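You operate a simulated robot arm through the tools that you are given. There is no shell and no other tool. Be economical: measure what you need, move in short steps, check, and stop when the job is done.

You run a simulated two-armed robot. Do the job below in one go: nothing can be reset, and whatever is moved stays where it is left.

TASK
On the top of the packing table, fold the blue cloth in half, so that its two long edges meet.

Only the result counts: the job must be done as asked and must still hold three seconds after the hand-in. Knocking over, shifting, dropping, spilling or breaking anything else fails it. Flat cloth is picked up by pressing the open fingertips on it (5 to 10 N) and closing them slowly along it; thin cloth reads only 2 to 8 mm in the jaws.

THE ROBOT
Two 7-joint arms with two-finger parallel grippers on one trunk, on a base that drives. Base frame: it is fixed to the floor where the robot stands at the start and does not move with it; the origin is under the middle of the robot, x ahead of it, y to its left, z up; the surface under the hand at the start is at about z = 0.8. Readings come in m, degrees, newtons and seconds.
The left shoulder is at the start at [0.07, 0.163, 1.12], the right one opposite. With the tool pointing down near the work surface each hand reaches from about 0.4 to 0.88 m from the robot's upright axis, wherever it stands, measured 20 degrees to its own side. Places, roughly: top of the packing table [0.6, 0.2, 0.8]. Payload 3.43 kg a hand.
The TCP of each hand is the grasp point between the finger pads, 0.034 m short of the fingertips. In the tool frame z runs along the fingers and y along their closing line. The gripper opens to 0.128 m. The fingers are 0.024 m wide and 0.012 m thick; the gripper's body (0.048 by 0.13 m) begins 0.096 m behind the TCP.
Orientation is told as [roll, pitch, yaw] about the base's x, y, z axes, in that order, counted from this pose: with the fingers straight down and closing along the base's y, the tool's x points along the base's -x, its y along +y and its z along -z.

THE INTERFACE
- The arms move only by the tool arm_command. It takes "left_motion", "right_motion" or both (then of equal length, played together; a hand with none holds still); each is a list of rows, each a list of 3 entries, a list of its own where there are three numbers: the shift along the base's x, y, z in units of 20 mm (1.0 is 20 mm), then the turn, a rotation vector about the base's x, y, z in units of 4 degrees (1.0 is 4 degrees), then the closure, from 0 (fully open) to 1 (shut). In form: [[[tx, ty, tz], [rx, ry, rz], claw], ...]. A call has 1 to 10 rows; each row shifts and turns the commanded pose from where the row before left it. A call with a number of a shift or a turn outside -1 to 1 is refused whole. A row lasts 0.2 s, in which the tool goes at most 0.05 m and 8.6 degrees; a call with a longer step from one row to the next is refused whole, and so is a gripper value outside its range. A pose out of reach is approached as far as the arm can. The call stops where the force on the tool passes 40 N (or 10 N more than at its start, if that is more) or the arm is blocked; 0.2 s more then pass. The fingers move at their own pace (about 0.153 m/s each) and stop on an object; they squeeze with about 44 N. The grip force told is the motor's: it shows also when the fingers shut on nothing. Time passes only in rows, and 0.2 s behind the last, so rows that do not move let the fingers close. It gives the time, the measured TCP pose, the force on the tool (base axes), the opening and the grip force at its end, in the units of the frame above (readings bear some noise), with the torque about the TCP (base axes, N m) and any sound that the robot's microphone picked up.
- Cameras (640 x 400 px; columns grow to the right, rows downward): "scene" is now at [0.1317, -0.0241, 1.3387]; the picture's right is [-0.29, -0.96, 0.00], its down [-0.63, 0.19, -0.75] and it looks along [0.72, -0.22, -0.66] (base axes); focal length 258 px, centre (320, 200). "left" rides on the left gripper at [0.076, 0.011, -0.16] in its tool frame; the picture's right is [-0.15, 0.99, 0.00], its down [-0.88, -0.13, -0.46] and it looks along [-0.45, -0.07, 0.89] (tool axes); focal length 234 px, centre (320, 200). "right" rides on the right gripper at [0.076, -0.011, -0.16] in its tool frame; the picture's right is [0.15, 0.99, 0.00], its down [-0.88, 0.13, -0.46] and it looks along [-0.45, 0.07, 0.89] (tool axes); focal length 234 px, centre (320, 200). There is no depth. A picture from a camera that has moved, and an enlarged one, comes with that camera's place and axes in the base frame and with its lens.
- get_image(camera): a new picture of that camera. The clock stands still meanwhile.
- lift_body(by): slides the trunk up (or, below 0, down) by that many m; the arms and the scene camera ride with it, the base frame stays. It gives what a move gives, with no picture.
- drive_base(legs): drives the robot by 1 to 6 legs, each [ahead, left, turn to the left] in m, m and degrees, along the robot's own axes; the way and the turn of a leg run together, so that a leg with both is an arc; at most 1.5 m and 180 degrees a leg. The arms and the cameras ride along, it lands a little off, and it stops where it bumps. It gives what a move gives.
- pan_tilt(pan, tilt): turns the head with the scene camera to pan (to the left, within 86 degrees either way) and tilt (down, from -29 to 69), counted from straight ahead of the robot. It gives what a move gives.
- enlarge(camera, box): a new picture of the part [left, top, right, bottom] of that camera's present view, enlarged. The clock stands still meanwhile.
- close_job(): hands the job in; it is judged then, once.

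Go step by step. Nothing tells you exact positions but the pictures and the camera data: compare them with the known pose of the tool, close in by small moves and look again before you grip or let go. The budget is 120 turns and 100 pictures, counting those below and the enlarged ones. Unless the task says otherwise, let go and move clear before handing in, and close with one line.

The tools are called after "Request:" by a JSON object that holds its "name" and its "arguments". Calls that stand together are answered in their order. arm_command: Moves the arms, as the interface text tells. Its arguments: {"type":"object","properties":{"left_motion":{"type":"array","items":{"type":"array"}},"right_motion":{"type":"array","items":{"type":"array"}}},"required":[]} The other tools are called the same way: lift_body (by) slides the trunk up or down; drive_base (legs) drives the base; pan_tilt (pan, tilt) turns the head that bears the scene camera; get_image (camera) takes a picture; enlarge (camera, box) takes an enlarged picture of a part of a camera's view; close_job () hands the job in.

At the start:

```text
clock: 0.0
left_tcp_pos: [0.7133, 0.198, 0.9543]
left_orientation: [0.0, 0.0, 0.0]
left_contact_force: [1.1, 0.1, 0.4]
left_torque: [0.0, -0.01, -0.02]
left_finger_gap: 0.1277
left_gripper_force: 0.1
right_tcp_pos: [0.4583, -0.2467, 1.0408]
right_orientation: [0.1, 0.1, 0.0]
right_contact_force: [-0.6, 0.8, -0.4]
right_torque: [-0.02, -0.01, 0.01]
right_finger_gap: 0.1281
right_gripper_force: 0.0
trunk travel left (down, up): [-0.6, 0.34]
robot x, y, heading: [-0.0025, -0.0011, 0.1]
head pan, tilt: [-17.0, 41.0]
```

scene: 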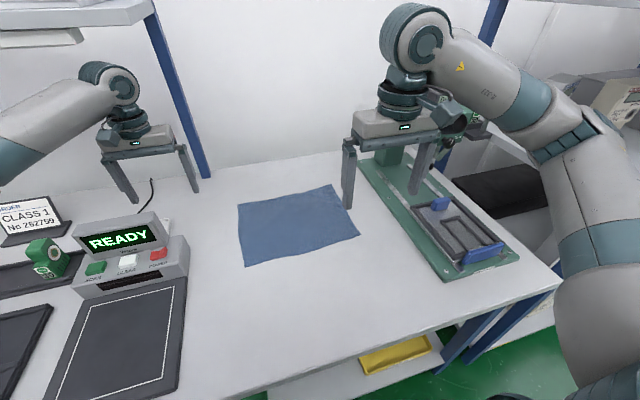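
right: 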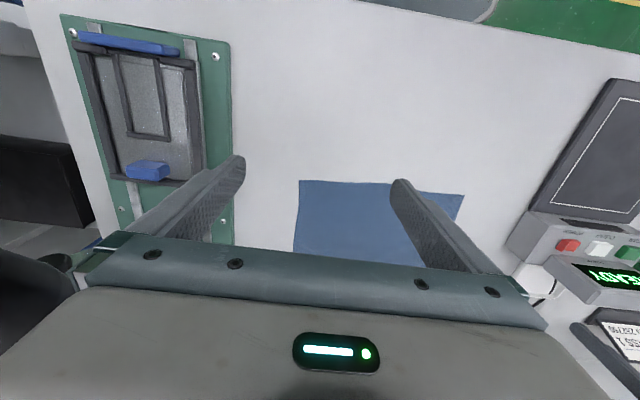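
left: 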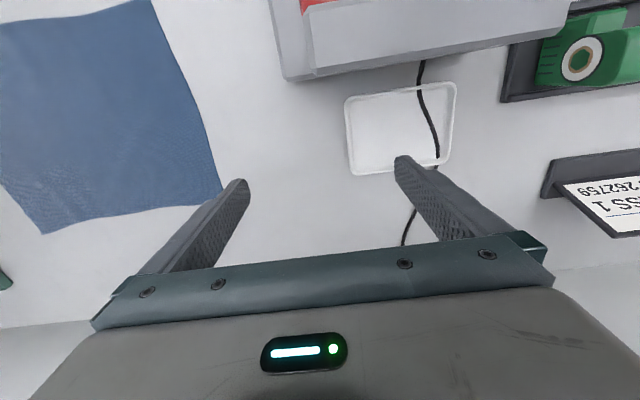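

The blue cloth spans roughly x 0.54–0.78 and y −0.265–0.045, with its long edges along y. I'll bring both hands over the near-edge corners and look again.

Request:
{"name": "arm_command", "arguments": {"left_motion": [[[-0.9, -0.9, 0], [0, 0, 0], 0.2], [[-0.9, -0.9, 0], [0, 0, 0], 0.4], [[-0.9, -0.9, 0], [0, 0, 0], 0.65], [[-0.9, -0.9, 0], [0, 0, 0], 0.65], [[-0.9, -0.9, 0], [0, 0, 0], 0.65], [[-0.9, -0.9, 0], [0, 0, 0], 0.65], [[-0.9, -0.9, 0], [0, 0, 0], 0.65], [[-0.8, -0.9, 0], [0, 0, 0], 0.65], [[-0.6, -0.9, 0], [0, 0, 0], 0.65], [[0, -0.8, 0], [0, 0, 0], 0.65]], "right_motion": [[[0.5, 0, -0.4], [0, 0, 0], 0.2], [[0.5, 0, -0.4], [0, 0, 0], 0.4], [[0.5, 0, -0.5], [0, 0, 0], 0.65], [[0.5, 0, -0.5], [0, 0, 0], 0.65], [[0.5, 0, -0.5], [0, 0, 0], 0.65], [[0.5, 0, -0.4], [0, 0, 0], 0.65], [[0.5, 0, -0.4], [0, 0, 0], 0.65], [[0.5, 0, -0.4], [0, 0, 0], 0.65], [[0.5, 0, -0.4], [0, 0, 0], 0.65], [[0.5, 0, -0.4], [0, 0, 0], 0.65]]}}

Request:
{"name": "get_image", "arguments": {"camera": "scene"}}

Request:
{"name": "get_image", "arguments": {"camera": "left"}}

Request:
{"name": "get_image", "arguments": {"camera": "right"}}

```text
clock: 2.4
left_tcp_pos: [0.5359, -0.006, 0.9658]
left_orientation: [-0.8, -1.2, -2.7]
left_contact_force: [-0.2, 0.2, 0.4]
left_torque: [-0.02, -0.03, 0.01]
left_finger_gap: 0.0448
left_gripper_force: 0.0
right_tcp_pos: [0.5325, -0.2691, 1.0217]
right_orientation: [1.0, -6.8, -2.2]
right_contact_force: [0.3, -0.3, 0.7]
right_torque: [0.04, 0.0, -0.03]
right_finger_gap: 0.0448
right_gripper_force: 0.1
trunk travel left (down, up): [-0.6, 0.34]
robot x, y, heading: [-0.0084, -0.0173, -2.7]
head pan, tilt: [-17.0, 41.0]
stopped in row 10 (left hand): the arm was blocked; the commanded pose is now the measured one
```

```text
96 pictures are left
camera scene: at [0.0796, -0.0237, 1.3439], right [-0.34, -0.94, 0.0], down [-0.59, 0.21, -0.78], along [0.73, -0.26, -0.63], focal length 258 px, centre (320, 200)
```

scene: 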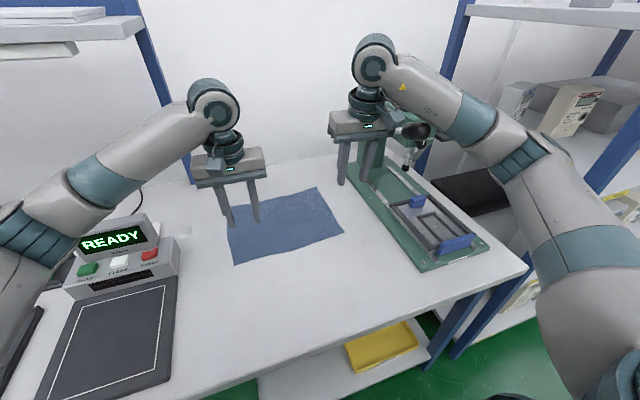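

```text
95 pictures are left
camera left: at [0.4574, 0.0108, 1.123], right [0.19, 0.98, -0.01], down [0.86, -0.16, 0.48], along [0.47, -0.1, -0.88], focal length 234 px, centre (320, 200)
```

left: 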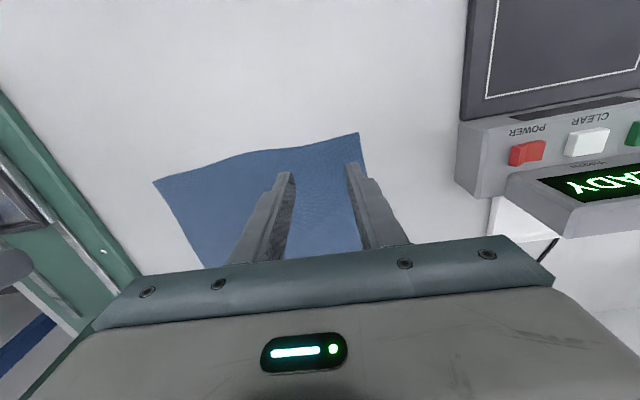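

```text
94 pictures are left
camera right: at [0.4382, -0.2788, 1.1701], right [-0.11, 0.99, 0.0], down [0.82, 0.09, 0.56], along [0.56, 0.06, -0.83], focal length 234 px, centre (320, 200)
```

right: 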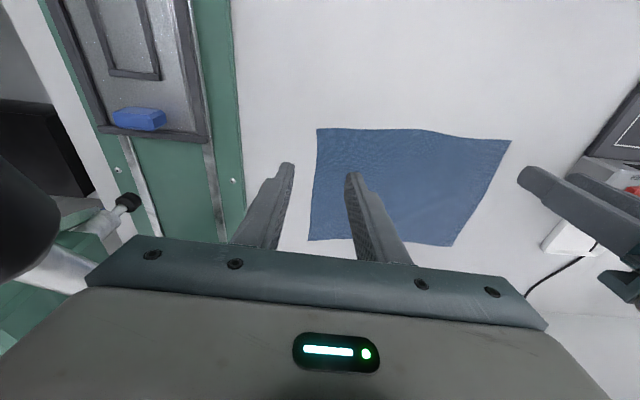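

The base has shifted and the trunk seems tipped back, so an arm link is pressing on something. I'll look at both elbows before moving.

Request:
{"name": "pan_tilt", "arguments": {"pan": 50, "tilt": 55}}

Request:
{"name": "get_image", "arguments": {"camera": "scene"}}

Request:
{"name": "pan_tilt", "arguments": {"pan": -50, "tilt": 55}}

Request:
{"name": "get_image", "arguments": {"camera": "scene"}}

```text
clock: 3.8
left_tcp_pos: [0.5396, -0.017, 0.964]
left_orientation: [-0.6, -1.2, -3.0]
left_contact_force: [0.2, -0.3, 0.1]
left_torque: [-0.04, -0.01, 0.0]
left_finger_gap: 0.0448
left_gripper_force: 0.0
right_tcp_pos: [0.5348, -0.2804, 1.0154]
right_orientation: [1.1, -6.4, -2.8]
right_contact_force: [0.2, -0.3, -0.8]
right_torque: [0.02, 0.0, -0.04]
right_finger_gap: 0.0449
right_gripper_force: 0.1
trunk travel left (down, up): [-0.6, 0.34]
robot x, y, heading: [-0.0042, -0.0197, -2.8]
head pan, tilt: [50.0, 55.0]
```

```text
93 pictures are left
camera scene: at [0.0648, 0.0488, 1.3213], right [0.73, -0.68, 0.03], down [-0.54, -0.61, -0.58], along [0.41, 0.41, -0.81], focal length 258 px, centre (320, 200)
```

scene: 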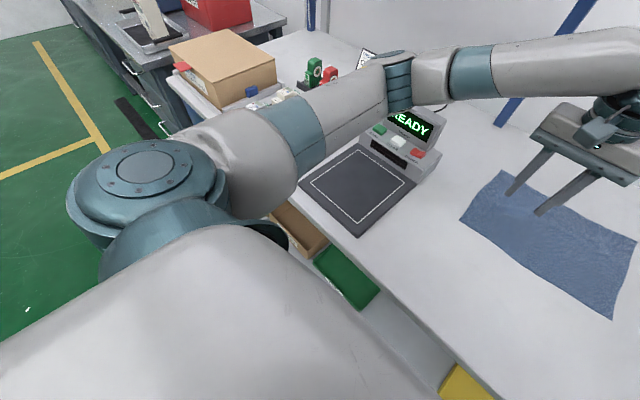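

```text
clock: 5.5
left_tcp_pos: [0.541, -0.0189, 0.9645]
left_orientation: [-0.5, -1.2, -3.2]
left_contact_force: [0.0, -0.2, -0.1]
left_torque: [0.0, 0.01, -0.02]
left_finger_gap: 0.0447
left_gripper_force: 0.0
right_tcp_pos: [0.5346, -0.281, 1.0145]
right_orientation: [1.1, -6.4, -3.1]
right_contact_force: [0.9, -0.2, -0.9]
right_torque: [0.04, -0.03, -0.02]
right_finger_gap: 0.0448
right_gripper_force: 0.0
trunk travel left (down, up): [-0.6, 0.34]
robot x, y, heading: [-0.0045, -0.0147, -3.1]
head pan, tilt: [-50.0, 55.0]
```

```text
92 pictures are left
camera scene: at [0.0598, -0.0631, 1.3224], right [-0.8, -0.6, -0.01], down [-0.48, 0.65, -0.59], along [0.37, -0.47, -0.81], focal length 258 px, centre (320, 200)
```

scene: 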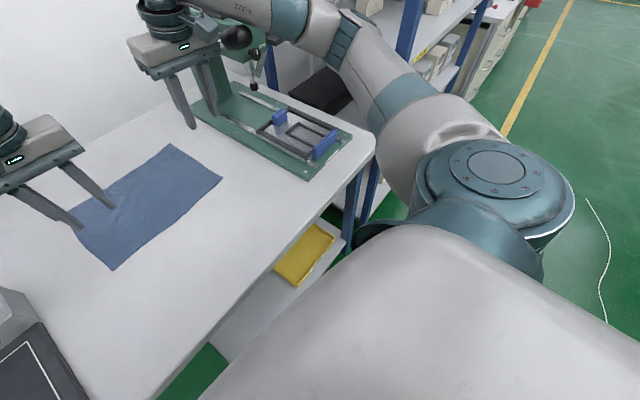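

The right wrist sits next to a press with a knob on the green board, which is the likely contact. I'll look at it closely.

Request:
{"name": "enlarge", "arguments": {"camera": "scene", "box": [120, 0, 380, 170]}}

Request:
{"name": "enlarge", "arguments": {"camera": "right", "box": [0, 100, 240, 330]}}

```text
2.35 times, centred on (250, 85) of scene
camera zoom: at [0.0598, -0.0631, 1.3224], right [-0.8, -0.6, -0.01], down [-0.48, 0.65, -0.59], along [0.37, -0.47, -0.81], focal length 606 px, centre (485, 471)
```

zoom: 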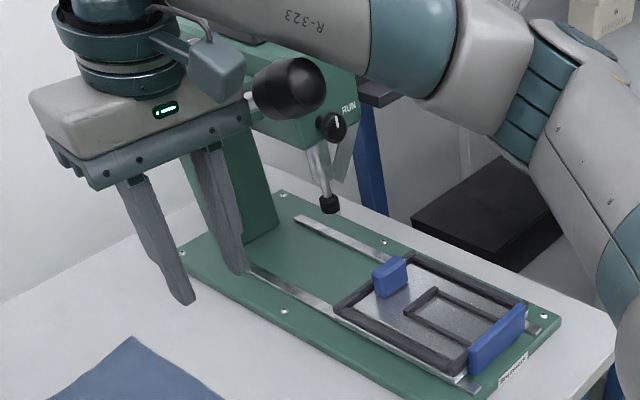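

```text
1.74 times, centred on (120, 215) of right
camera zoom: at [0.442, -0.2911, 1.1647], right [-0.1, 1.0, 0.0], down [0.83, 0.08, 0.55], along [0.55, 0.06, -0.83], focal length 407 px, centre (668, 174)
```

zoom: 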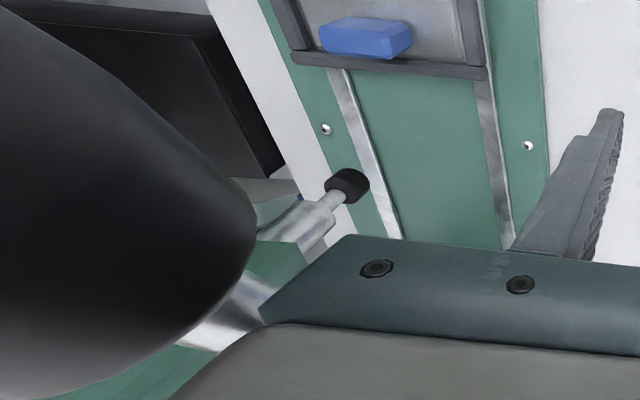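

The right forearm or wrist looks to be resting on the clamp/press head. I'll raise the right hand and check that the trunk recovers.

Request:
{"name": "arm_command", "arguments": {"right_motion": [[[0, 0.1, 0.5], [0, 0, 0], 0.65], [[0, 0.1, 1], [0, 0, 0], 0.65], [[-0.2, 0.2, 1], [0, 0, 0], 0.65], [[-0.3, 0.3, 1], [0, 0, 0], 0.65]]}}

Request:
{"name": "get_image", "arguments": {"camera": "scene"}}

```text
clock: 6.5
left_tcp_pos: [0.5665, -0.0211, 0.9506]
left_orientation: [0.1, 0.4, -2.3]
left_contact_force: [0.5, -0.2, 0.0]
left_torque: [0.07, 0.02, 0.02]
left_finger_gap: 0.0448
left_gripper_force: 0.0
right_tcp_pos: [0.5502, -0.2733, 1.0509]
right_orientation: [1.3, -3.1, -2.6]
right_contact_force: [-0.2, 0.1, 0.3]
right_torque: [0.02, 0.03, 0.01]
right_finger_gap: 0.045
right_gripper_force: 0.1
trunk travel left (down, up): [-0.6, 0.34]
robot x, y, heading: [0.0013, -0.0147, -2.4]
head pan, tilt: [-50.0, 55.0]
```

```text
89 pictures are left
camera scene: at [0.0952, -0.0765, 1.319], right [-0.79, -0.61, 0.0], down [-0.5, 0.65, -0.57], along [0.35, -0.45, -0.82], focal length 258 px, centre (320, 200)
```

scene: 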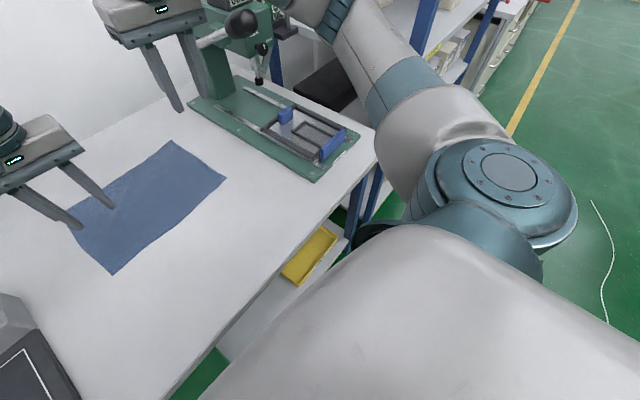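

The trunk is recovering, and the press is now mostly visible and still standing. I'll raise the right arm further and pull it back toward the robot.

Request:
{"name": "arm_command", "arguments": {"right_motion": [[[0, 0.2, 1], [0, 0, 0], 0.65], [[0, 0.2, 1], [0, 0, 0], 0.65], [[-0.5, 0.2, 0.6], [0, 0, 0], 0.65], [[-1, 0.2, 0], [0, 0, 0], 0.65], [[-1, 0.2, 0], [0, 0, 0], 0.65], [[-1, 0.2, 0], [0, 0, 0], 0.65], [[-1, 0, 0], [0, 0, 0], 0.65], [[-1, 0, 0], [0, 0, 0], 0.65]]}}

Request:
{"name": "pan_tilt", "arguments": {"pan": -30, "tilt": 35}}

Request:
{"name": "get_image", "arguments": {"camera": "scene"}}

Request:
{"name": "get_image", "arguments": {"camera": "right"}}

```text
clock: 8.3
left_tcp_pos: [0.5666, -0.0212, 0.95]
left_orientation: [0.0, 0.3, -2.4]
left_contact_force: [0.5, 0.0, -0.1]
left_torque: [-0.04, -0.02, 0.03]
left_finger_gap: 0.0447
left_gripper_force: 0.1
right_tcp_pos: [0.4416, -0.2481, 1.1043]
right_orientation: [1.2, -3.1, -2.5]
right_contact_force: [0.3, 0.6, 0.3]
right_torque: [0.02, 0.01, 0.0]
right_finger_gap: 0.0448
right_gripper_force: 0.0
trunk travel left (down, up): [-0.6, 0.34]
robot x, y, heading: [0.0019, -0.0151, -2.3]
head pan, tilt: [-50.0, 55.0]
```

```text
clock: 9.2
left_tcp_pos: [0.5659, -0.0211, 0.9511]
left_orientation: [0.1, 0.4, -2.5]
left_contact_force: [0.7, 0.0, -1.0]
left_torque: [0.01, 0.0, -0.01]
left_finger_gap: 0.0447
left_gripper_force: 0.1
right_tcp_pos: [0.4418, -0.2477, 1.1057]
right_orientation: [1.2, -3.2, -2.4]
right_contact_force: [-1.2, -0.2, 0.3]
right_torque: [0.01, -0.03, -0.02]
right_finger_gap: 0.0447
right_gripper_force: 0.0
trunk travel left (down, up): [-0.6, 0.34]
robot x, y, heading: [0.0023, -0.0155, -2.6]
head pan, tilt: [-30.0, 35.0]
```

```text
88 pictures are left
camera scene: at [0.1251, -0.0652, 1.3476], right [-0.54, -0.84, 0.0], down [-0.48, 0.31, -0.82], along [0.69, -0.44, -0.57], focal length 258 px, centre (320, 200)
```

scene: 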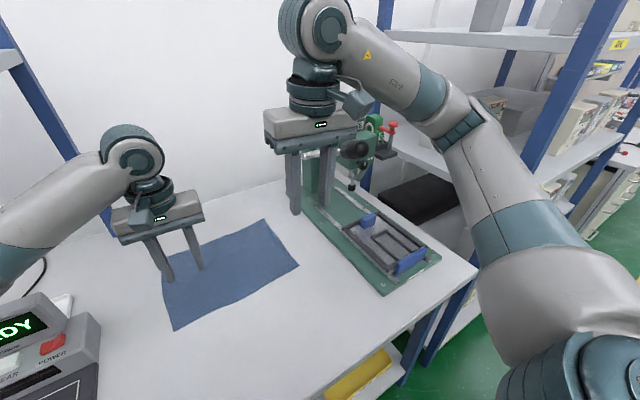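

```text
87 pictures are left
camera right: at [0.3577, -0.2582, 1.2594], right [-0.1, 0.99, 0.01], down [0.86, 0.08, 0.51], along [0.5, 0.06, -0.86], focal length 234 px, centre (320, 200)
```

right: 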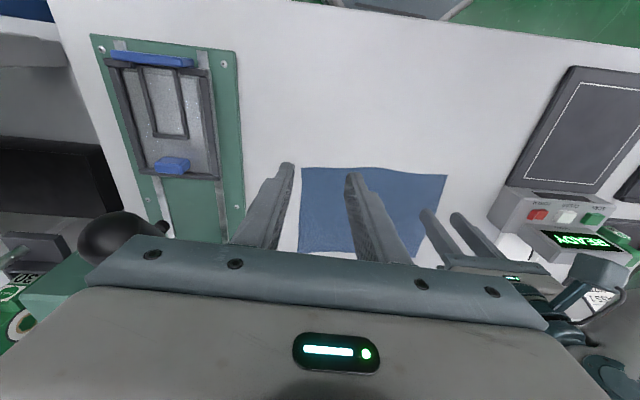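

I'll tuck the right hand back and up to get a clear view of the press.

Request:
{"name": "arm_command", "arguments": {"right_motion": [[[-1, -0.5, 0.5], [0, 0, 0], 0.65], [[-1, -1, 0.5], [0, 0, 0], 0.65], [[-1, -1, 0.5], [0, 0, 0], 0.65], [[-0.5, -1, 0.5], [0, 0, 0], 0.65], [[0, -1, 0.5], [0, 0, 0], 0.65], [[0, -1, 0.5], [0, 0, 0], 0.65], [[0, -1, 0.5], [0, 0, 0], 0.65]]}}

Request:
{"name": "get_image", "arguments": {"camera": "scene"}}

```text
clock: 10.8
left_tcp_pos: [0.5659, -0.0218, 0.9509]
left_orientation: [0.1, 0.3, -2.4]
left_contact_force: [-0.5, -0.2, 0.3]
left_torque: [0.02, -0.01, -0.01]
left_finger_gap: 0.0447
left_gripper_force: 0.0
right_tcp_pos: [0.3733, -0.3785, 1.1759]
right_orientation: [1.3, -3.4, -2.4]
right_contact_force: [-0.5, -0.6, 0.0]
right_torque: [0.01, -0.02, 0.01]
right_finger_gap: 0.0448
right_gripper_force: 0.0
trunk travel left (down, up): [-0.6, 0.34]
robot x, y, heading: [-0.0017, -0.0157, -2.4]
head pan, tilt: [-30.0, 35.0]
```

```text
86 pictures are left
camera scene: at [0.1243, -0.0657, 1.3477], right [-0.54, -0.84, 0.0], down [-0.48, 0.31, -0.82], along [0.69, -0.44, -0.57], focal length 258 px, centre (320, 200)
```

scene: 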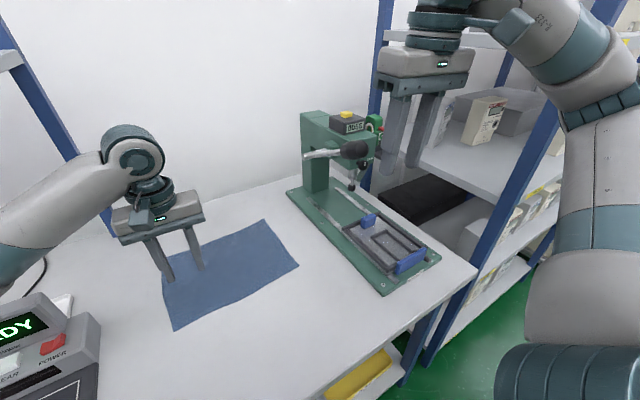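

The press lever's knob sits near (0.57, −0.46, 1.08), right where the right forearm passed. Raising the trunk should bring the forearms in from above and clear it.

Request:
{"name": "lift_body", "arguments": {"by": 0.25}}

Request:
{"name": "get_image", "arguments": {"camera": "scene"}}

```text
clock: 13.3
left_tcp_pos: [0.5662, -0.0206, 1.2007]
left_orientation: [0.1, 0.3, -2.4]
left_contact_force: [0.3, 0.5, 0.4]
left_torque: [-0.01, 0.01, 0.02]
left_finger_gap: 0.0449
left_gripper_force: 0.1
right_tcp_pos: [0.373, -0.3782, 1.4252]
right_orientation: [1.2, -3.2, -2.5]
right_contact_force: [0.4, 0.0, -0.2]
right_torque: [0.0, -0.01, 0.02]
right_finger_gap: 0.0448
right_gripper_force: 0.0
trunk travel left (down, up): [-0.85, 0.09]
robot x, y, heading: [-0.0001, -0.0138, -2.3]
head pan, tilt: [-30.0, 35.0]
```

```text
85 pictures are left
camera scene: at [0.1253, -0.0652, 1.5976], right [-0.54, -0.84, 0.0], down [-0.48, 0.31, -0.82], along [0.69, -0.44, -0.57], focal length 258 px, centre (320, 200)
```

scene: 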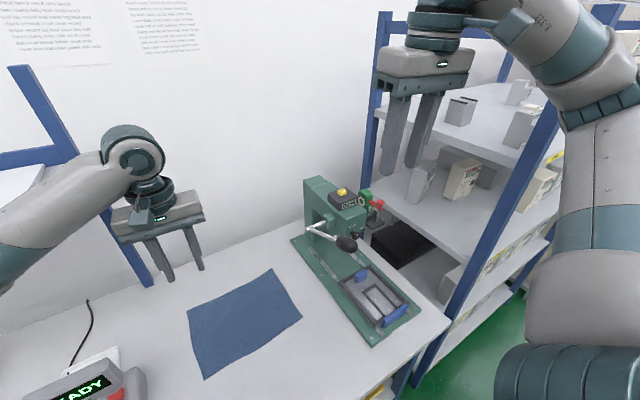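

The lever runs from about (0.70, −0.38, 1.04) up to its knob near (0.48, −0.37, 1.15), so the right forearm needs to come from further left. I'll check the floor, table edge and left side before driving.

Request:
{"name": "pan_tilt", "arguments": {"pan": 0, "tilt": 69}}

Request:
{"name": "get_image", "arguments": {"camera": "scene"}}

Request:
{"name": "pan_tilt", "arguments": {"pan": 60, "tilt": 40}}

Request:
{"name": "get_image", "arguments": {"camera": "scene"}}

```text
clock: 14.3
left_tcp_pos: [0.5667, -0.0215, 1.2009]
left_orientation: [0.1, 0.3, -2.4]
left_contact_force: [-0.5, 0.6, 0.3]
left_torque: [-0.04, 0.02, 0.01]
left_finger_gap: 0.0446
left_gripper_force: 0.0
right_tcp_pos: [0.3743, -0.3793, 1.4248]
right_orientation: [1.2, -3.2, -2.5]
right_contact_force: [0.0, 0.1, 0.3]
right_torque: [0.0, -0.02, 0.0]
right_finger_gap: 0.0445
right_gripper_force: 0.0
trunk travel left (down, up): [-0.85, 0.09]
robot x, y, heading: [-0.0006, -0.0127, -2.6]
head pan, tilt: [0.0, 68.8]
```

```text
84 pictures are left
camera scene: at [0.1067, -0.0204, 1.5541], right [-0.04, -1.0, 0.0], down [-0.93, 0.04, -0.36], along [0.36, -0.02, -0.93], focal length 258 px, centre (320, 200)
```

scene: 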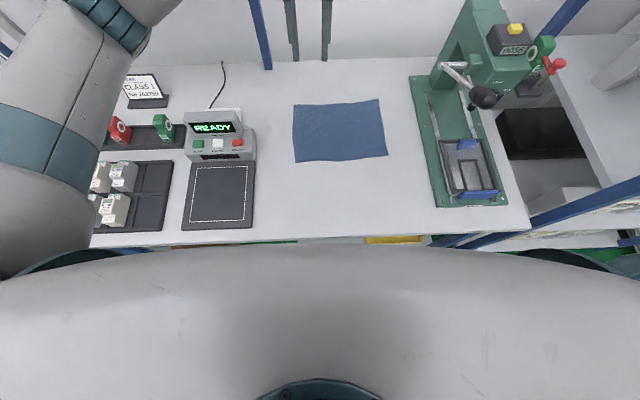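

```text
clock: 15.6
left_tcp_pos: [0.5655, -0.0208, 1.201]
left_orientation: [0.1, 0.4, -2.4]
left_contact_force: [-0.1, -0.2, 0.4]
left_torque: [-0.01, -0.03, -0.01]
left_finger_gap: 0.0448
left_gripper_force: 0.1
right_tcp_pos: [0.3738, -0.3782, 1.4266]
right_orientation: [1.3, -3.3, -2.6]
right_contact_force: [0.3, -0.2, -1.1]
right_torque: [0.01, 0.01, 0.01]
right_finger_gap: 0.0448
right_gripper_force: 0.0
trunk travel left (down, up): [-0.85, 0.09]
robot x, y, heading: [0.0, -0.0163, -2.4]
head pan, tilt: [60.0, 40.0]
```

```text
83 pictures are left
camera scene: at [0.0965, 0.0537, 1.5901], right [0.84, -0.54, 0.0], down [-0.35, -0.54, -0.77], along [0.41, 0.65, -0.64], focal length 258 px, centre (320, 200)
```

scene: 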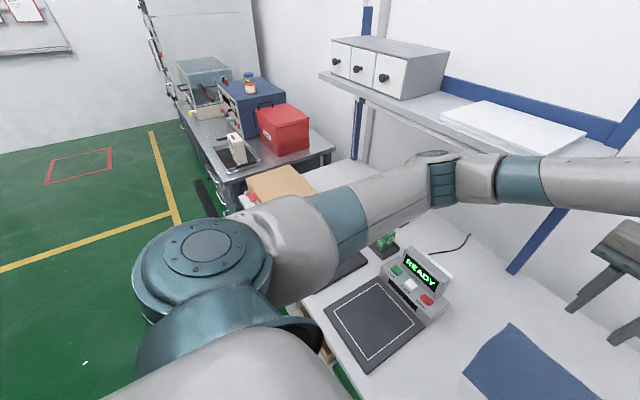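

The drive path to the left is clear. I'll move the base 0.24 m left and square it up so both forearms approach well left of the press.

Request:
{"name": "drive_base", "arguments": {"legs": [[0, 0.24, 2.4]]}}

Request:
{"name": "pan_tilt", "arguments": {"pan": -15, "tilt": 60}}

Request:
{"name": "get_image", "arguments": {"camera": "scene"}}

```text
clock: 17.4
left_tcp_pos: [0.5702, 0.2406, 1.2002]
left_orientation: [0.1, 0.4, -0.1]
left_contact_force: [0.4, 0.0, 1.0]
left_torque: [0.02, 0.01, 0.02]
left_finger_gap: 0.0447
left_gripper_force: 0.1
right_tcp_pos: [0.3926, -0.1263, 1.4246]
right_orientation: [1.3, -3.2, -0.3]
right_contact_force: [-0.1, -0.3, 0.9]
right_torque: [0.01, 0.0, 0.01]
right_finger_gap: 0.0449
right_gripper_force: 0.1
trunk travel left (down, up): [-0.85, 0.09]
robot x, y, heading: [0.0038, 0.221, -0.1]
head pan, tilt: [60.0, 40.0]
```

```text
clock: 18.9
left_tcp_pos: [0.5716, 0.2431, 1.2004]
left_orientation: [0.1, 0.4, 0.0]
left_contact_force: [0.3, 0.2, 0.3]
left_torque: [-0.02, 0.03, -0.01]
left_finger_gap: 0.0449
left_gripper_force: 0.1
right_tcp_pos: [0.3934, -0.1217, 1.4257]
right_orientation: [1.2, -3.1, -0.2]
right_contact_force: [-0.5, -0.1, 0.2]
right_torque: [-0.02, 0.02, 0.0]
right_finger_gap: 0.0449
right_gripper_force: 0.1
trunk travel left (down, up): [-0.85, 0.09]
robot x, y, heading: [0.0028, 0.2234, 0.1]
head pan, tilt: [-15.0, 60.0]
```

```text
82 pictures are left
camera scene: at [0.1204, 0.2077, 1.5634], right [-0.26, -0.97, 0.0], down [-0.84, 0.22, -0.5], along [0.48, -0.13, -0.87], focal length 258 px, centre (320, 200)
```

scene: 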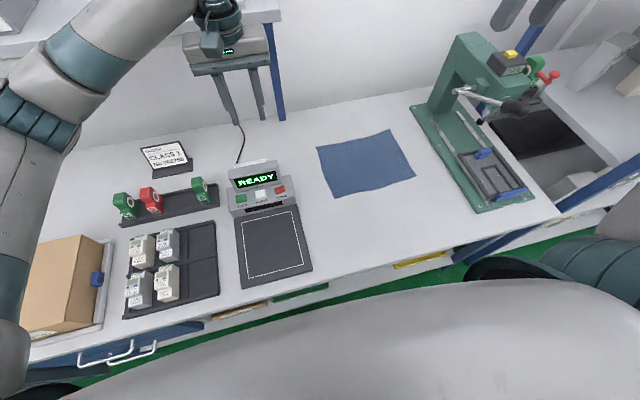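

Both arms now approach well clear of the lever. I'll bring the hands down toward the near corners in stages.

Request:
{"name": "arm_command", "arguments": {"left_motion": [[[0, -1, -0.2], [0, 0, 0], 0.65], [[0, -1, -0.2], [0, 0, 0], 0.65], [[0, -1, -0.2], [0, 0, 0], 0.65], [[0, -1, -0.2], [0, 0, 0], 0.65], [[0, -1, -0.2], [0, 0, 0], 0.65], [[0, -1, -0.2], [0, 0, 0], 0.65], [[0, -1, -0.5], [0, 0, 0], 0.65], [[0, -1, -0.5], [0, 0, 0], 0.65], [[0, -1, -0.5], [0, 0, 0], 0.65], [[0, -1, -0.5], [0, 0, 0], 0.65]], "right_motion": [[[0.8, -0.5, -1], [0, 0.1, 0], 0.65], [[0.8, -0.5, -1], [0, 0.1, 0], 0.65], [[0.8, -0.5, -1], [0, 0.1, 0], 0.65], [[0.8, -0.5, -1], [-0.1, 0.1, 0], 0.65], [[0.8, -0.5, -1], [-0.1, 0.1, 0], 0.65], [[0.8, -0.5, -1], [-0.1, 0.1, 0], 0.65], [[0.8, -0.5, -1], [0, 0.1, 0], 0.65], [[0.8, -0.5, -1], [0, 0.1, 0], 0.65], [[0.8, -0.6, -1], [0, 0, 0], 0.65], [[0.8, -0.6, -1], [0, 0, 0], 0.65]]}}

Request:
{"name": "get_image", "arguments": {"camera": "scene"}}

```text
clock: 21.1
left_tcp_pos: [0.5706, 0.0419, 1.1358]
left_orientation: [0.1, 0.4, -0.1]
left_contact_force: [0.9, -1.1, 0.4]
left_torque: [-0.01, 0.03, 0.0]
left_finger_gap: 0.0448
left_gripper_force: 0.1
right_tcp_pos: [0.5542, -0.2287, 1.225]
right_orientation: [0.1, -0.1, 0.0]
right_contact_force: [-0.3, 0.5, -0.2]
right_torque: [0.01, 0.03, -0.01]
right_finger_gap: 0.0449
right_gripper_force: 0.1
trunk travel left (down, up): [-0.85, 0.09]
robot x, y, heading: [0.0083, 0.2255, -0.2]
head pan, tilt: [-15.0, 60.0]
```

```text
81 pictures are left
camera scene: at [0.1215, 0.2053, 1.5633], right [-0.26, -0.97, 0.0], down [-0.84, 0.23, -0.5], along [0.48, -0.13, -0.87], focal length 258 px, centre (320, 200)
```

scene: 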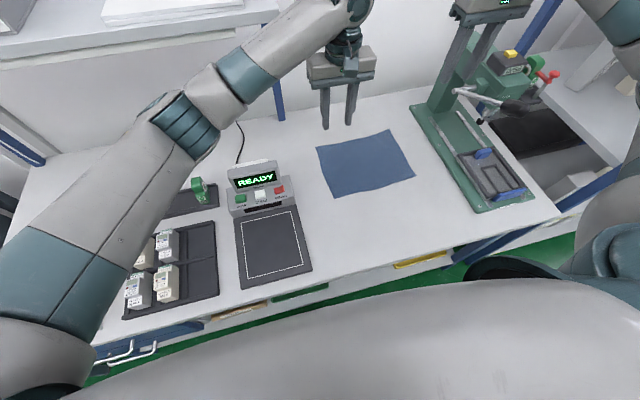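

Clearances look good from here. Continue down to about 0.95 with narrower finger openings.

Request:
{"name": "arm_command", "arguments": {"left_motion": [[[-0.1, -0.2, -1], [0, 0, 0], 0.76], [[-0.1, -0.2, -1], [0, 0, 0], 0.76], [[-0.1, -0.2, -1], [0, 0, 0], 0.76], [[-0.2, -0.2, -1], [0, 0, 0], 0.76], [[-0.2, -0.2, -1], [0, 0, 0], 0.76], [[-0.2, -0.2, -1], [0, 0, 0], 0.76], [[-0.1, -0.4, -1], [0, 0, 0], 0.76], [[0, 0, -1], [0, 0, 0], 0.76], [[0, 0, -1], [0, 0, 0], 0.76]], "right_motion": [[[0, 0, -1], [0, 0, 0], 0.76], [[0, 0, -1], [0, 0, 0], 0.76], [[0, 0, -1], [0, 0, 0], 0.76], [[0, 0, -1], [0, 0, 0], 0.76], [[0, 0, -1], [0, 0, 0], 0.76], [[0, 0, -1], [0, 0, 0], 0.76], [[0.2, -0.3, -1], [0, 0, 0], 0.76], [[0.2, -0.3, -1], [0, 0, 0], 0.76], [[0, -0.2, -1], [0, 0, 0], 0.76]]}}

Request:
{"name": "get_image", "arguments": {"camera": "scene"}}

Request:
{"name": "get_image", "arguments": {"camera": "left"}}

Request:
{"name": "get_image", "arguments": {"camera": "right"}}

```text
clock: 23.1
left_tcp_pos: [0.5505, 0.0107, 0.9557]
left_orientation: [0.1, 0.4, -0.1]
left_contact_force: [-0.4, -0.2, -0.1]
left_torque: [0.0, 0.03, -0.02]
left_finger_gap: 0.0304
left_gripper_force: 0.1
right_tcp_pos: [0.5628, -0.2432, 1.0451]
right_orientation: [0.0, 0.0, -0.1]
right_contact_force: [0.6, 0.4, 0.1]
right_torque: [-0.03, 0.01, -0.01]
right_finger_gap: 0.0309
right_gripper_force: 0.0
trunk travel left (down, up): [-0.85, 0.09]
robot x, y, heading: [0.0033, 0.2241, -0.3]
head pan, tilt: [-15.0, 60.0]
```

```text
80 pictures are left
camera scene: at [0.1205, 0.2069, 1.5635], right [-0.26, -0.97, 0.0], down [-0.84, 0.23, -0.5], along [0.48, -0.13, -0.87], focal length 258 px, centre (320, 200)
```

scene: 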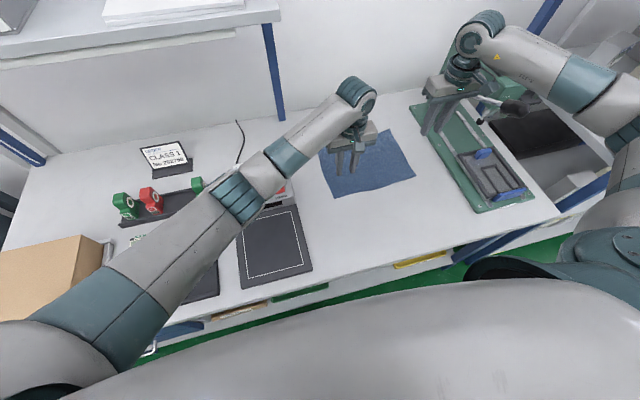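

```text
79 pictures are left
camera left: at [0.4754, 0.0228, 1.115], right [0.15, 0.99, 0.0], down [0.88, -0.13, 0.45], along [0.45, -0.07, -0.89], focal length 234 px, centre (320, 200)
```

left: 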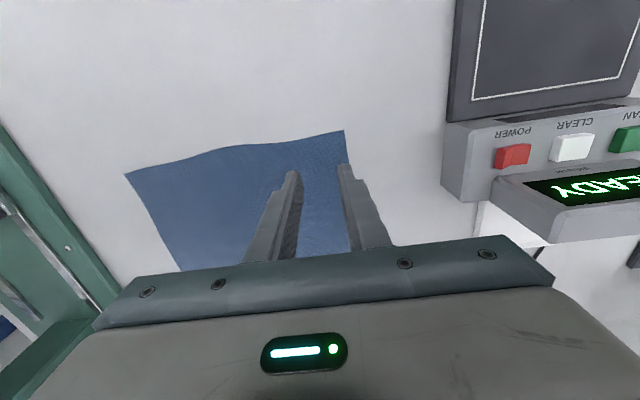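

```text
78 pictures are left
camera right: at [0.4869, -0.2539, 1.2046], right [-0.14, 0.99, 0.0], down [0.88, 0.13, 0.46], along [0.45, 0.07, -0.89], focal length 234 px, centre (320, 200)
```

right: 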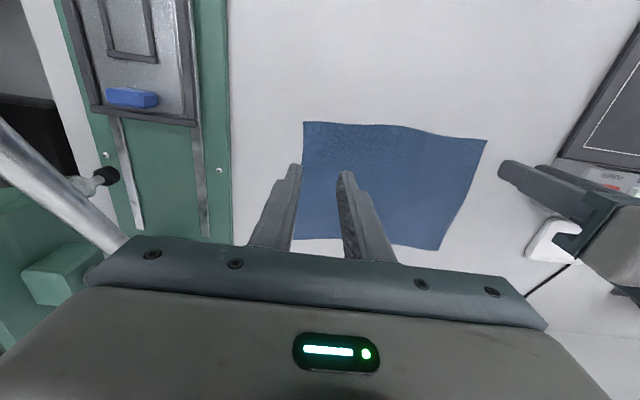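

The right forearm would still crowd the lever when lowered, so I'll first tow the cloth away from it. I'll pinch the near-left corner with the left hand and pull diagonally toward me and left.

Request:
{"name": "arm_command", "arguments": {"left_motion": [[[0, 0, -1], [0, 0, 0], 0.76], [[0, 0, -1], [0, 0, 0], 0.76], [[0, 0, -1], [0, 0, 0], 0.76], [[0, 0, -1], [0, 0, 0], 0.76], [[0, 0, -1], [0, 0, 0], 0.76], [[0, 0, -0.4], [0, 0, 0], 0.76]]}}

Request:
{"name": "get_image", "arguments": {"camera": "left"}}

```text
clock: 24.7
left_tcp_pos: [0.582, 0.0469, 0.8502]
left_orientation: [1.9, -1.4, 2.1]
left_contact_force: [0.8, 1.0, -0.2]
left_torque: [0.03, 0.02, 0.02]
left_finger_gap: 0.0306
left_gripper_force: 0.0
right_tcp_pos: [0.5623, -0.2421, 1.0447]
right_orientation: [0.0, -0.1, -0.2]
right_contact_force: [-0.5, 0.8, -0.1]
right_torque: [0.0, -0.02, -0.01]
right_finger_gap: 0.0307
right_gripper_force: 0.0
trunk travel left (down, up): [-0.85, 0.09]
robot x, y, heading: [0.0056, 0.2263, -0.1]
head pan, tilt: [-15.0, 60.0]
stopped in row 6 (left hand): the arm was blocked; the commanded pose is now the measured one
```

```text
77 pictures are left
camera left: at [0.5026, 0.0508, 1.0073], right [0.11, 0.99, 0.04], down [0.87, -0.11, 0.47], along [0.47, -0.02, -0.88], focal length 234 px, centre (320, 200)
```

left: 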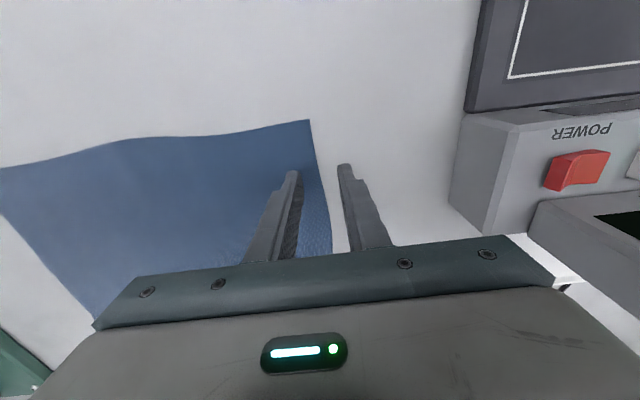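

The left forearm was pushed off course, so it's touching something, probably the READY unit. I'll back up and look.

Request:
{"name": "arm_command", "arguments": {"left_motion": [[[0, 0, 1], [0, 0, 0], 0.76], [[-0.5, -0.5, 1], [0, 0, 0], 0.76], [[-0.5, -0.5, 1], [0, 0, 0], 0.76]]}}

Request:
{"name": "get_image", "arguments": {"camera": "scene"}}

Request:
{"name": "pan_tilt", "arguments": {"pan": 25, "tilt": 50}}

Request:
{"name": "get_image", "arguments": {"camera": "scene"}}

```text
clock: 25.7
left_tcp_pos: [0.5802, 0.0683, 0.8912]
left_orientation: [4.7, -1.6, 4.4]
left_contact_force: [-0.5, -0.8, 0.1]
left_torque: [0.03, 0.03, 0.0]
left_finger_gap: 0.0307
left_gripper_force: 0.2
right_tcp_pos: [0.5619, -0.2427, 1.0442]
right_orientation: [0.0, 0.0, -0.1]
right_contact_force: [-0.9, -0.4, -0.4]
right_torque: [0.0, 0.0, 0.01]
right_finger_gap: 0.0308
right_gripper_force: 0.1
trunk travel left (down, up): [-0.85, 0.09]
robot x, y, heading: [0.0036, 0.2229, -0.2]
head pan, tilt: [-15.0, 60.0]
stopped in row 3 (left hand): the arm was blocked; the commanded pose is now the measured one
```

```text
76 pictures are left
camera scene: at [0.1206, 0.2073, 1.5634], right [-0.26, -0.97, 0.0], down [-0.84, 0.22, -0.5], along [0.48, -0.13, -0.87], focal length 258 px, centre (320, 200)
```

scene: 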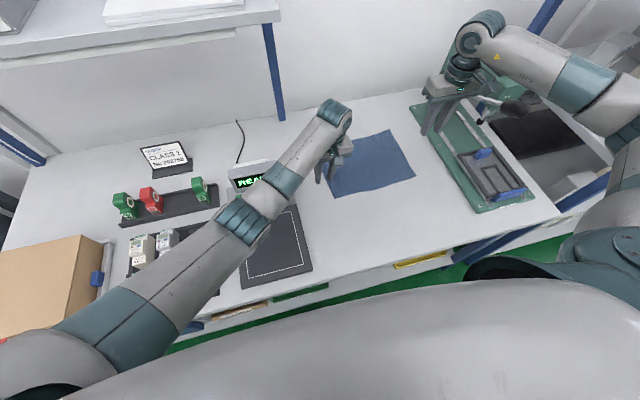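

```text
clock: 26.8
left_tcp_pos: [0.5793, 0.0681, 0.8914]
left_orientation: [4.5, -1.5, 4.4]
left_contact_force: [-0.2, 0.4, 0.5]
left_torque: [0.03, 0.03, 0.01]
left_finger_gap: 0.031
left_gripper_force: 0.1
right_tcp_pos: [0.5618, -0.2431, 1.0456]
right_orientation: [0.0, 0.0, -0.2]
right_contact_force: [0.4, 0.0, 0.4]
right_torque: [0.0, -0.01, -0.01]
right_finger_gap: 0.0308
right_gripper_force: 0.0
trunk travel left (down, up): [-0.85, 0.09]
robot x, y, heading: [0.0028, 0.2222, -0.4]
head pan, tilt: [25.0, 50.0]
```

```text
75 pictures are left
camera scene: at [0.1259, 0.2569, 1.5759], right [0.42, -0.91, 0.0], down [-0.7, -0.32, -0.64], along [0.58, 0.27, -0.77], focal length 258 px, centre (320, 200)
```

scene: 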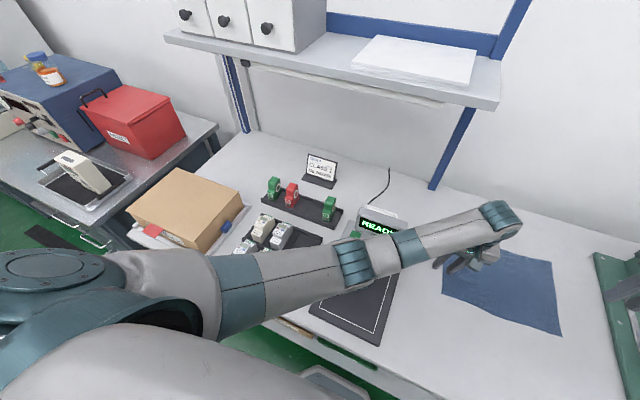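

The READY unit hasn't moved; this looks more like a joint limit, with the left arm reaching too far across. I'll raise both hands and drive back right, so the left arm is better placed to tow the cloth.

Request:
{"name": "arm_command", "arguments": {"left_motion": [[[0, 0.5, 1], [0, 0, 0], 0.76], [[0, 0.5, 1], [0, 0, 0], 0.76], [[0, 0.5, 1], [0, 0, 0], 0.76], [[0, 0.5, 1], [0, 0, 0], 0.76], [[0, 0.5, 1], [-0.5, 0.2, -0.5], 0.76], [[0, 0.5, 1], [-0.6, 0.2, -0.6], 0.76], [[0, 0, 1], [0, 0, 0], 0.76], [[0, 0, 1], [0, 0, 0], 0.76]], "right_motion": [[[0, 0.3, 1], [0, 0, 0], 0.76], [[0, 0.3, 1], [0, 0, 0], 0.76], [[0, 0.3, 1], [0, 0, 0], 0.76], [[-0.5, 0.3, 1], [0, 0, 0], 0.76], [[-1, 0, 1], [0, 0, 0], 0.76], [[-1, 0, 1], [0, 0, 0], 0.76], [[-1, 0, 1], [0, 0, 0], 0.76], [[-1, 0, 1], [0, 0, 0], 0.76]]}}

Request:
{"name": "get_image", "arguments": {"camera": "scene"}}

```text
clock: 28.6
left_tcp_pos: [0.5771, 0.1251, 1.0506]
left_orientation: [0.2, 0.2, -0.1]
left_contact_force: [-0.3, 0.0, -0.3]
left_torque: [0.02, 0.0, 0.05]
left_finger_gap: 0.0307
left_gripper_force: 0.0
right_tcp_pos: [0.4702, -0.2193, 1.2074]
right_orientation: [0.0, -0.2, 0.0]
right_contact_force: [-0.2, 0.2, 0.6]
right_torque: [-0.01, -0.06, -0.01]
right_finger_gap: 0.0308
right_gripper_force: 0.0
trunk travel left (down, up): [-0.85, 0.09]
robot x, y, heading: [0.0028, 0.2226, 0.1]
head pan, tilt: [25.0, 50.0]
```

```text
74 pictures are left
camera scene: at [0.1243, 0.2569, 1.576], right [0.42, -0.91, 0.0], down [-0.69, -0.32, -0.64], along [0.58, 0.27, -0.77], focal length 258 px, centre (320, 200)
```

scene: 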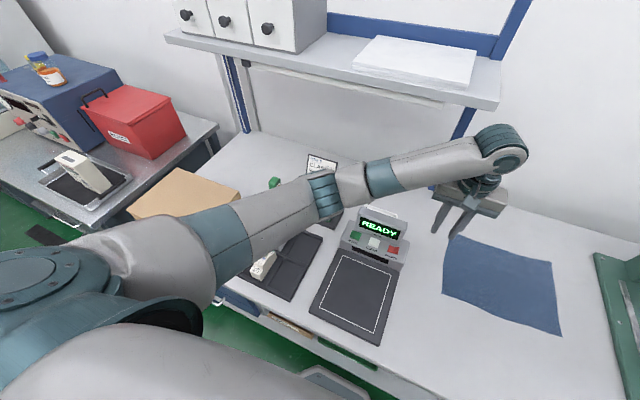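

I'll stow the right hand high and close first, then drive the base back to about y = 0.

Request:
{"name": "arm_command", "arguments": {"right_motion": [[[-0.5, 0.4, 1], [0, 0, 0], 0.76], [[-0.5, 0.4, 1], [0, 0, 0], 0.76], [[-0.5, 0.4, 1], [0, 0, 0], 0.76], [[-0.5, 0.4, 1], [0, 0, 0], 0.76], [[-0.5, 0.4, 1], [0, 0, 0], 0.76], [[-0.5, 0.4, 1], [0, 0, 0], 0.76], [[-0.5, 0.4, 1], [0, 0, 0], 0.76], [[-0.5, 0.4, 1], [0, 0, 0], 0.76], [[-0.5, 0.4, 1], [0, 0, 0], 0.76], [[-0.5, 0.4, 1], [0, 0, 0], 0.76]]}}

Request:
{"name": "drive_base", "arguments": {"legs": [[0, -0.23, 0]]}}

Request:
{"name": "pan_tilt", "arguments": {"pan": -5, "tilt": 62}}

Request:
{"name": "get_image", "arguments": {"camera": "scene"}}

```text
clock: 30.8
left_tcp_pos: [0.5784, 0.1261, 1.051]
left_orientation: [0.0, 0.4, -0.2]
left_contact_force: [-0.6, -0.7, 0.3]
left_torque: [-0.03, 0.02, 0.02]
left_finger_gap: 0.0306
left_gripper_force: 0.0
right_tcp_pos: [0.3695, -0.1382, 1.4055]
right_orientation: [-0.1, -0.2, -0.1]
right_contact_force: [0.3, -0.2, 0.4]
right_torque: [-0.03, -0.01, 0.01]
right_finger_gap: 0.0305
right_gripper_force: 0.0
trunk travel left (down, up): [-0.85, 0.09]
robot x, y, heading: [0.0055, 0.2224, -0.3]
head pan, tilt: [25.0, 50.0]
```

```text
clock: 32.5
left_tcp_pos: [0.5783, -0.1031, 1.0509]
left_orientation: [0.1, 0.3, -0.1]
left_contact_force: [0.4, 0.1, -0.6]
left_torque: [-0.05, -0.02, 0.01]
left_finger_gap: 0.0309
left_gripper_force: 0.1
right_tcp_pos: [0.372, -0.3686, 1.4063]
right_orientation: [-0.1, 0.1, 0.0]
right_contact_force: [-0.4, 0.1, -0.3]
right_torque: [0.0, 0.0, 0.01]
right_finger_gap: 0.0307
right_gripper_force: 0.0
trunk travel left (down, up): [-0.85, 0.09]
robot x, y, heading: [0.0082, -0.0087, 0.0]
head pan, tilt: [25.0, 50.0]
```

```text
clock: 33.5
left_tcp_pos: [0.5768, -0.105, 1.0507]
left_orientation: [0.1, 0.3, -0.1]
left_contact_force: [0.2, 1.1, 0.1]
left_torque: [0.01, -0.01, -0.02]
left_finger_gap: 0.0308
left_gripper_force: 0.0
right_tcp_pos: [0.3716, -0.3712, 1.4064]
right_orientation: [0.0, 0.1, -0.1]
right_contact_force: [0.7, -0.4, -0.2]
right_torque: [0.02, -0.02, -0.01]
right_finger_gap: 0.0306
right_gripper_force: 0.1
trunk travel left (down, up): [-0.85, 0.09]
robot x, y, heading: [0.0056, -0.0075, -0.1]
head pan, tilt: [-5.0, 62.0]
```

```text
73 pictures are left
camera scene: at [0.1199, -0.0124, 1.5611], right [-0.09, -1.0, 0.0], down [-0.88, 0.08, -0.47], along [0.47, -0.04, -0.88], focal length 258 px, centre (320, 200)
```

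scene: 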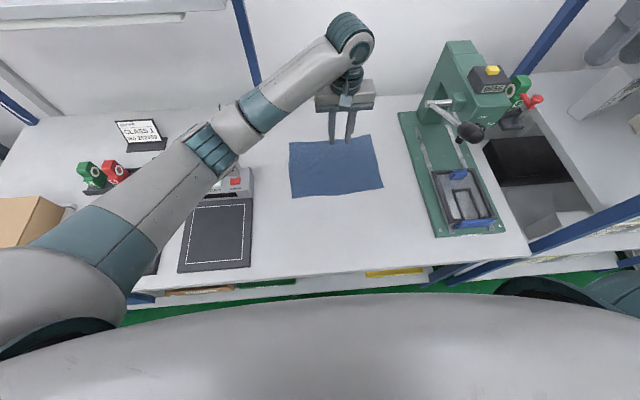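

The base is back and nothing has been disturbed. I'll move the left hand to just inside the near-left corner and down close to the cloth.

Request:
{"name": "arm_command", "arguments": {"left_motion": [[[-0.1, 1, -0.5], [0, 0, 0], 0.76], [[-0.1, 1, -1], [0, 0, 0], 0.76], [[-0.1, 1, -1], [0, 0, 0], 0.76], [[-0.1, 1, -1], [0, 0, 0], 0.76], [[-0.1, 1, -1], [0, 0, 0], 0.76], [[-0.1, 0.6, -1], [0, 0, 0], 0.76], [[-0.1, 0.2, -1], [0, 0, 0], 0.76], [[-0.1, 0, -1], [0, 0, 0], 0.76], [[-0.1, 0, -1], [0, 0, 0], 0.76], [[0, 0, -1], [0, 0, 0], 0.76]]}}

Request:
{"name": "get_image", "arguments": {"camera": "left"}}

Request:
{"name": "get_image", "arguments": {"camera": "scene"}}

```text
clock: 35.6
left_tcp_pos: [0.5605, 0.0119, 0.8607]
left_orientation: [0.0, 0.4, -0.1]
left_contact_force: [-0.2, 0.8, -0.2]
left_torque: [0.02, 0.01, -0.01]
left_finger_gap: 0.0306
left_gripper_force: 0.1
right_tcp_pos: [0.372, -0.3709, 1.405]
right_orientation: [0.0, -0.1, -0.1]
right_contact_force: [1.1, -0.9, 0.8]
right_torque: [0.0, 0.02, 0.02]
right_finger_gap: 0.0312
right_gripper_force: 0.0
trunk travel left (down, up): [-0.85, 0.09]
robot x, y, heading: [0.0034, -0.0066, 0.1]
head pan, tilt: [-5.0, 62.0]
```

```text
72 pictures are left
camera left: at [0.4846, 0.0235, 1.0206], right [0.15, 0.99, 0.0], down [0.88, -0.13, 0.45], along [0.45, -0.07, -0.89], focal length 234 px, centre (320, 200)
```

left: 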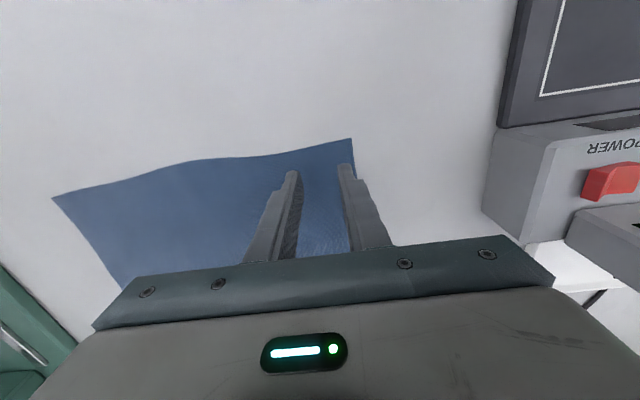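

```text
71 pictures are left
camera scene: at [0.1199, -0.0126, 1.5611], right [-0.09, -1.0, 0.0], down [-0.88, 0.08, -0.47], along [0.47, -0.04, -0.88], focal length 258 px, centre (320, 200)
```

scene: 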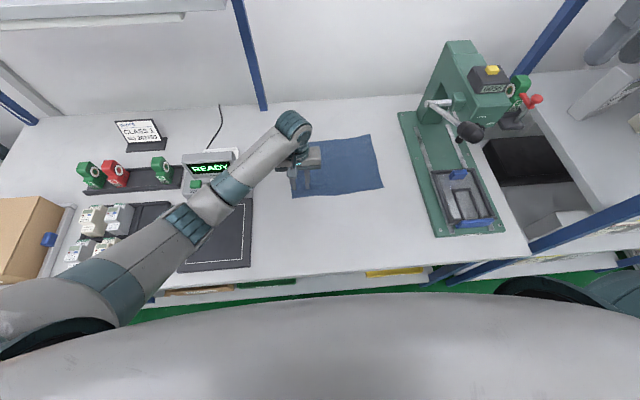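

The hand is right over the corner. I'll shift slightly inward and descend gently to contact.

Request:
{"name": "arm_command", "arguments": {"left_motion": [[[0, -0.35, -0.5], [0, 0, 0], 0.76], [[0, 0, -0.4], [0, 0, 0], 0.76], [[0, 0, -0.2], [0, 0, 0], 0.76], [[0, 0, -0.1], [0, 0, 0], 0.76]]}}

```text
clock: 36.6
left_tcp_pos: [0.5599, 0.0033, 0.8365]
left_orientation: [0.2, 0.3, -0.1]
left_contact_force: [0.6, -0.1, -0.2]
left_torque: [0.01, -0.02, -0.01]
left_finger_gap: 0.0306
left_gripper_force: 0.1
right_tcp_pos: [0.3722, -0.37, 1.4065]
right_orientation: [-0.1, 0.0, -0.2]
right_contact_force: [-0.5, -0.7, -0.4]
right_torque: [0.0, -0.05, 0.0]
right_finger_gap: 0.0307
right_gripper_force: 0.1
trunk travel left (down, up): [-0.85, 0.09]
robot x, y, heading: [0.0069, -0.0058, -0.2]
head pan, tilt: [-5.0, 62.0]
```

Request:
{"name": "arm_command", "arguments": {"left_motion": [[[0, 0, -0.1], [0, 0, 0], 0.76], [[0, 0, -0.08], [0, 0, 0], 0.76]]}}

```text
clock: 37.2
left_tcp_pos: [0.5616, 0.0036, 0.8347]
left_orientation: [0.1, 0.2, -0.2]
left_contact_force: [-0.2, 0.7, 10.4]
left_torque: [-0.06, 0.02, -0.01]
left_finger_gap: 0.0303
left_gripper_force: 0.0
right_tcp_pos: [0.3706, -0.3715, 1.4071]
right_orientation: [-0.1, -0.1, -0.1]
right_contact_force: [-0.9, 0.2, 0.5]
right_torque: [0.01, -0.02, 0.0]
right_finger_gap: 0.0307
right_gripper_force: 0.0
trunk travel left (down, up): [-0.85, 0.09]
robot x, y, heading: [0.0017, -0.0057, 0.1]
head pan, tilt: [-5.0, 62.0]
```

Contact at about 10 N with TCP z ≈ 0.835. I'll close slowly.

Request:
{"name": "arm_command", "arguments": {"left_motion": [[[0, 0, 0], [0, 0, 0], 0.8], [[0, 0, 0], [0, 0, 0], 0.84], [[0, 0, 0], [0, 0, 0], 0.88], [[0, 0, 0], [0, 0, 0], 0.92], [[0, 0, 0], [0, 0, 0], 0.96], [[0, 0, 0], [0, 0, 0], 1], [[0, 0, 0], [0, 0, 0], 1], [[0, 0, 0], [0, 0, 0], 1]]}}

Request:
{"name": "get_image", "arguments": {"camera": "left"}}

```text
clock: 39.0
left_tcp_pos: [0.56, 0.0032, 0.8354]
left_orientation: [0.1, 0.1, -0.1]
left_contact_force: [2.3, -0.8, 20.6]
left_torque: [-0.04, -0.04, -0.01]
left_finger_gap: 0.0015
left_gripper_force: 36.5
right_tcp_pos: [0.3688, -0.3708, 1.4069]
right_orientation: [0.1, -0.1, -0.1]
right_contact_force: [0.1, 0.5, 0.2]
right_torque: [0.0, 0.0, -0.01]
right_finger_gap: 0.0307
right_gripper_force: 0.0
trunk travel left (down, up): [-0.85, 0.09]
robot x, y, heading: [0.0071, -0.0076, -0.1]
head pan, tilt: [-5.0, 62.0]
```

```text
70 pictures are left
camera left: at [0.4841, 0.0153, 0.9942], right [0.15, 0.99, 0.0], down [0.88, -0.13, 0.45], along [0.45, -0.07, -0.89], focal length 234 px, centre (320, 200)
```

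left: 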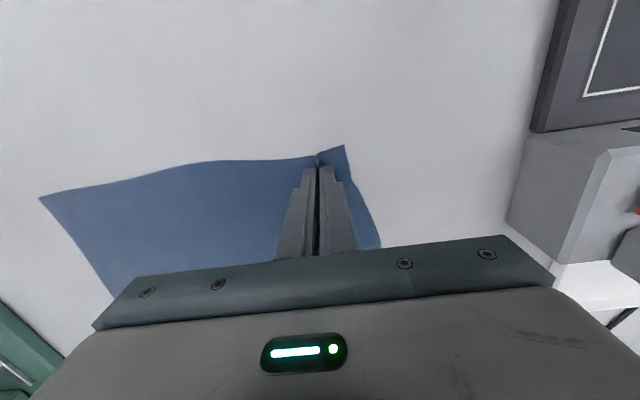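

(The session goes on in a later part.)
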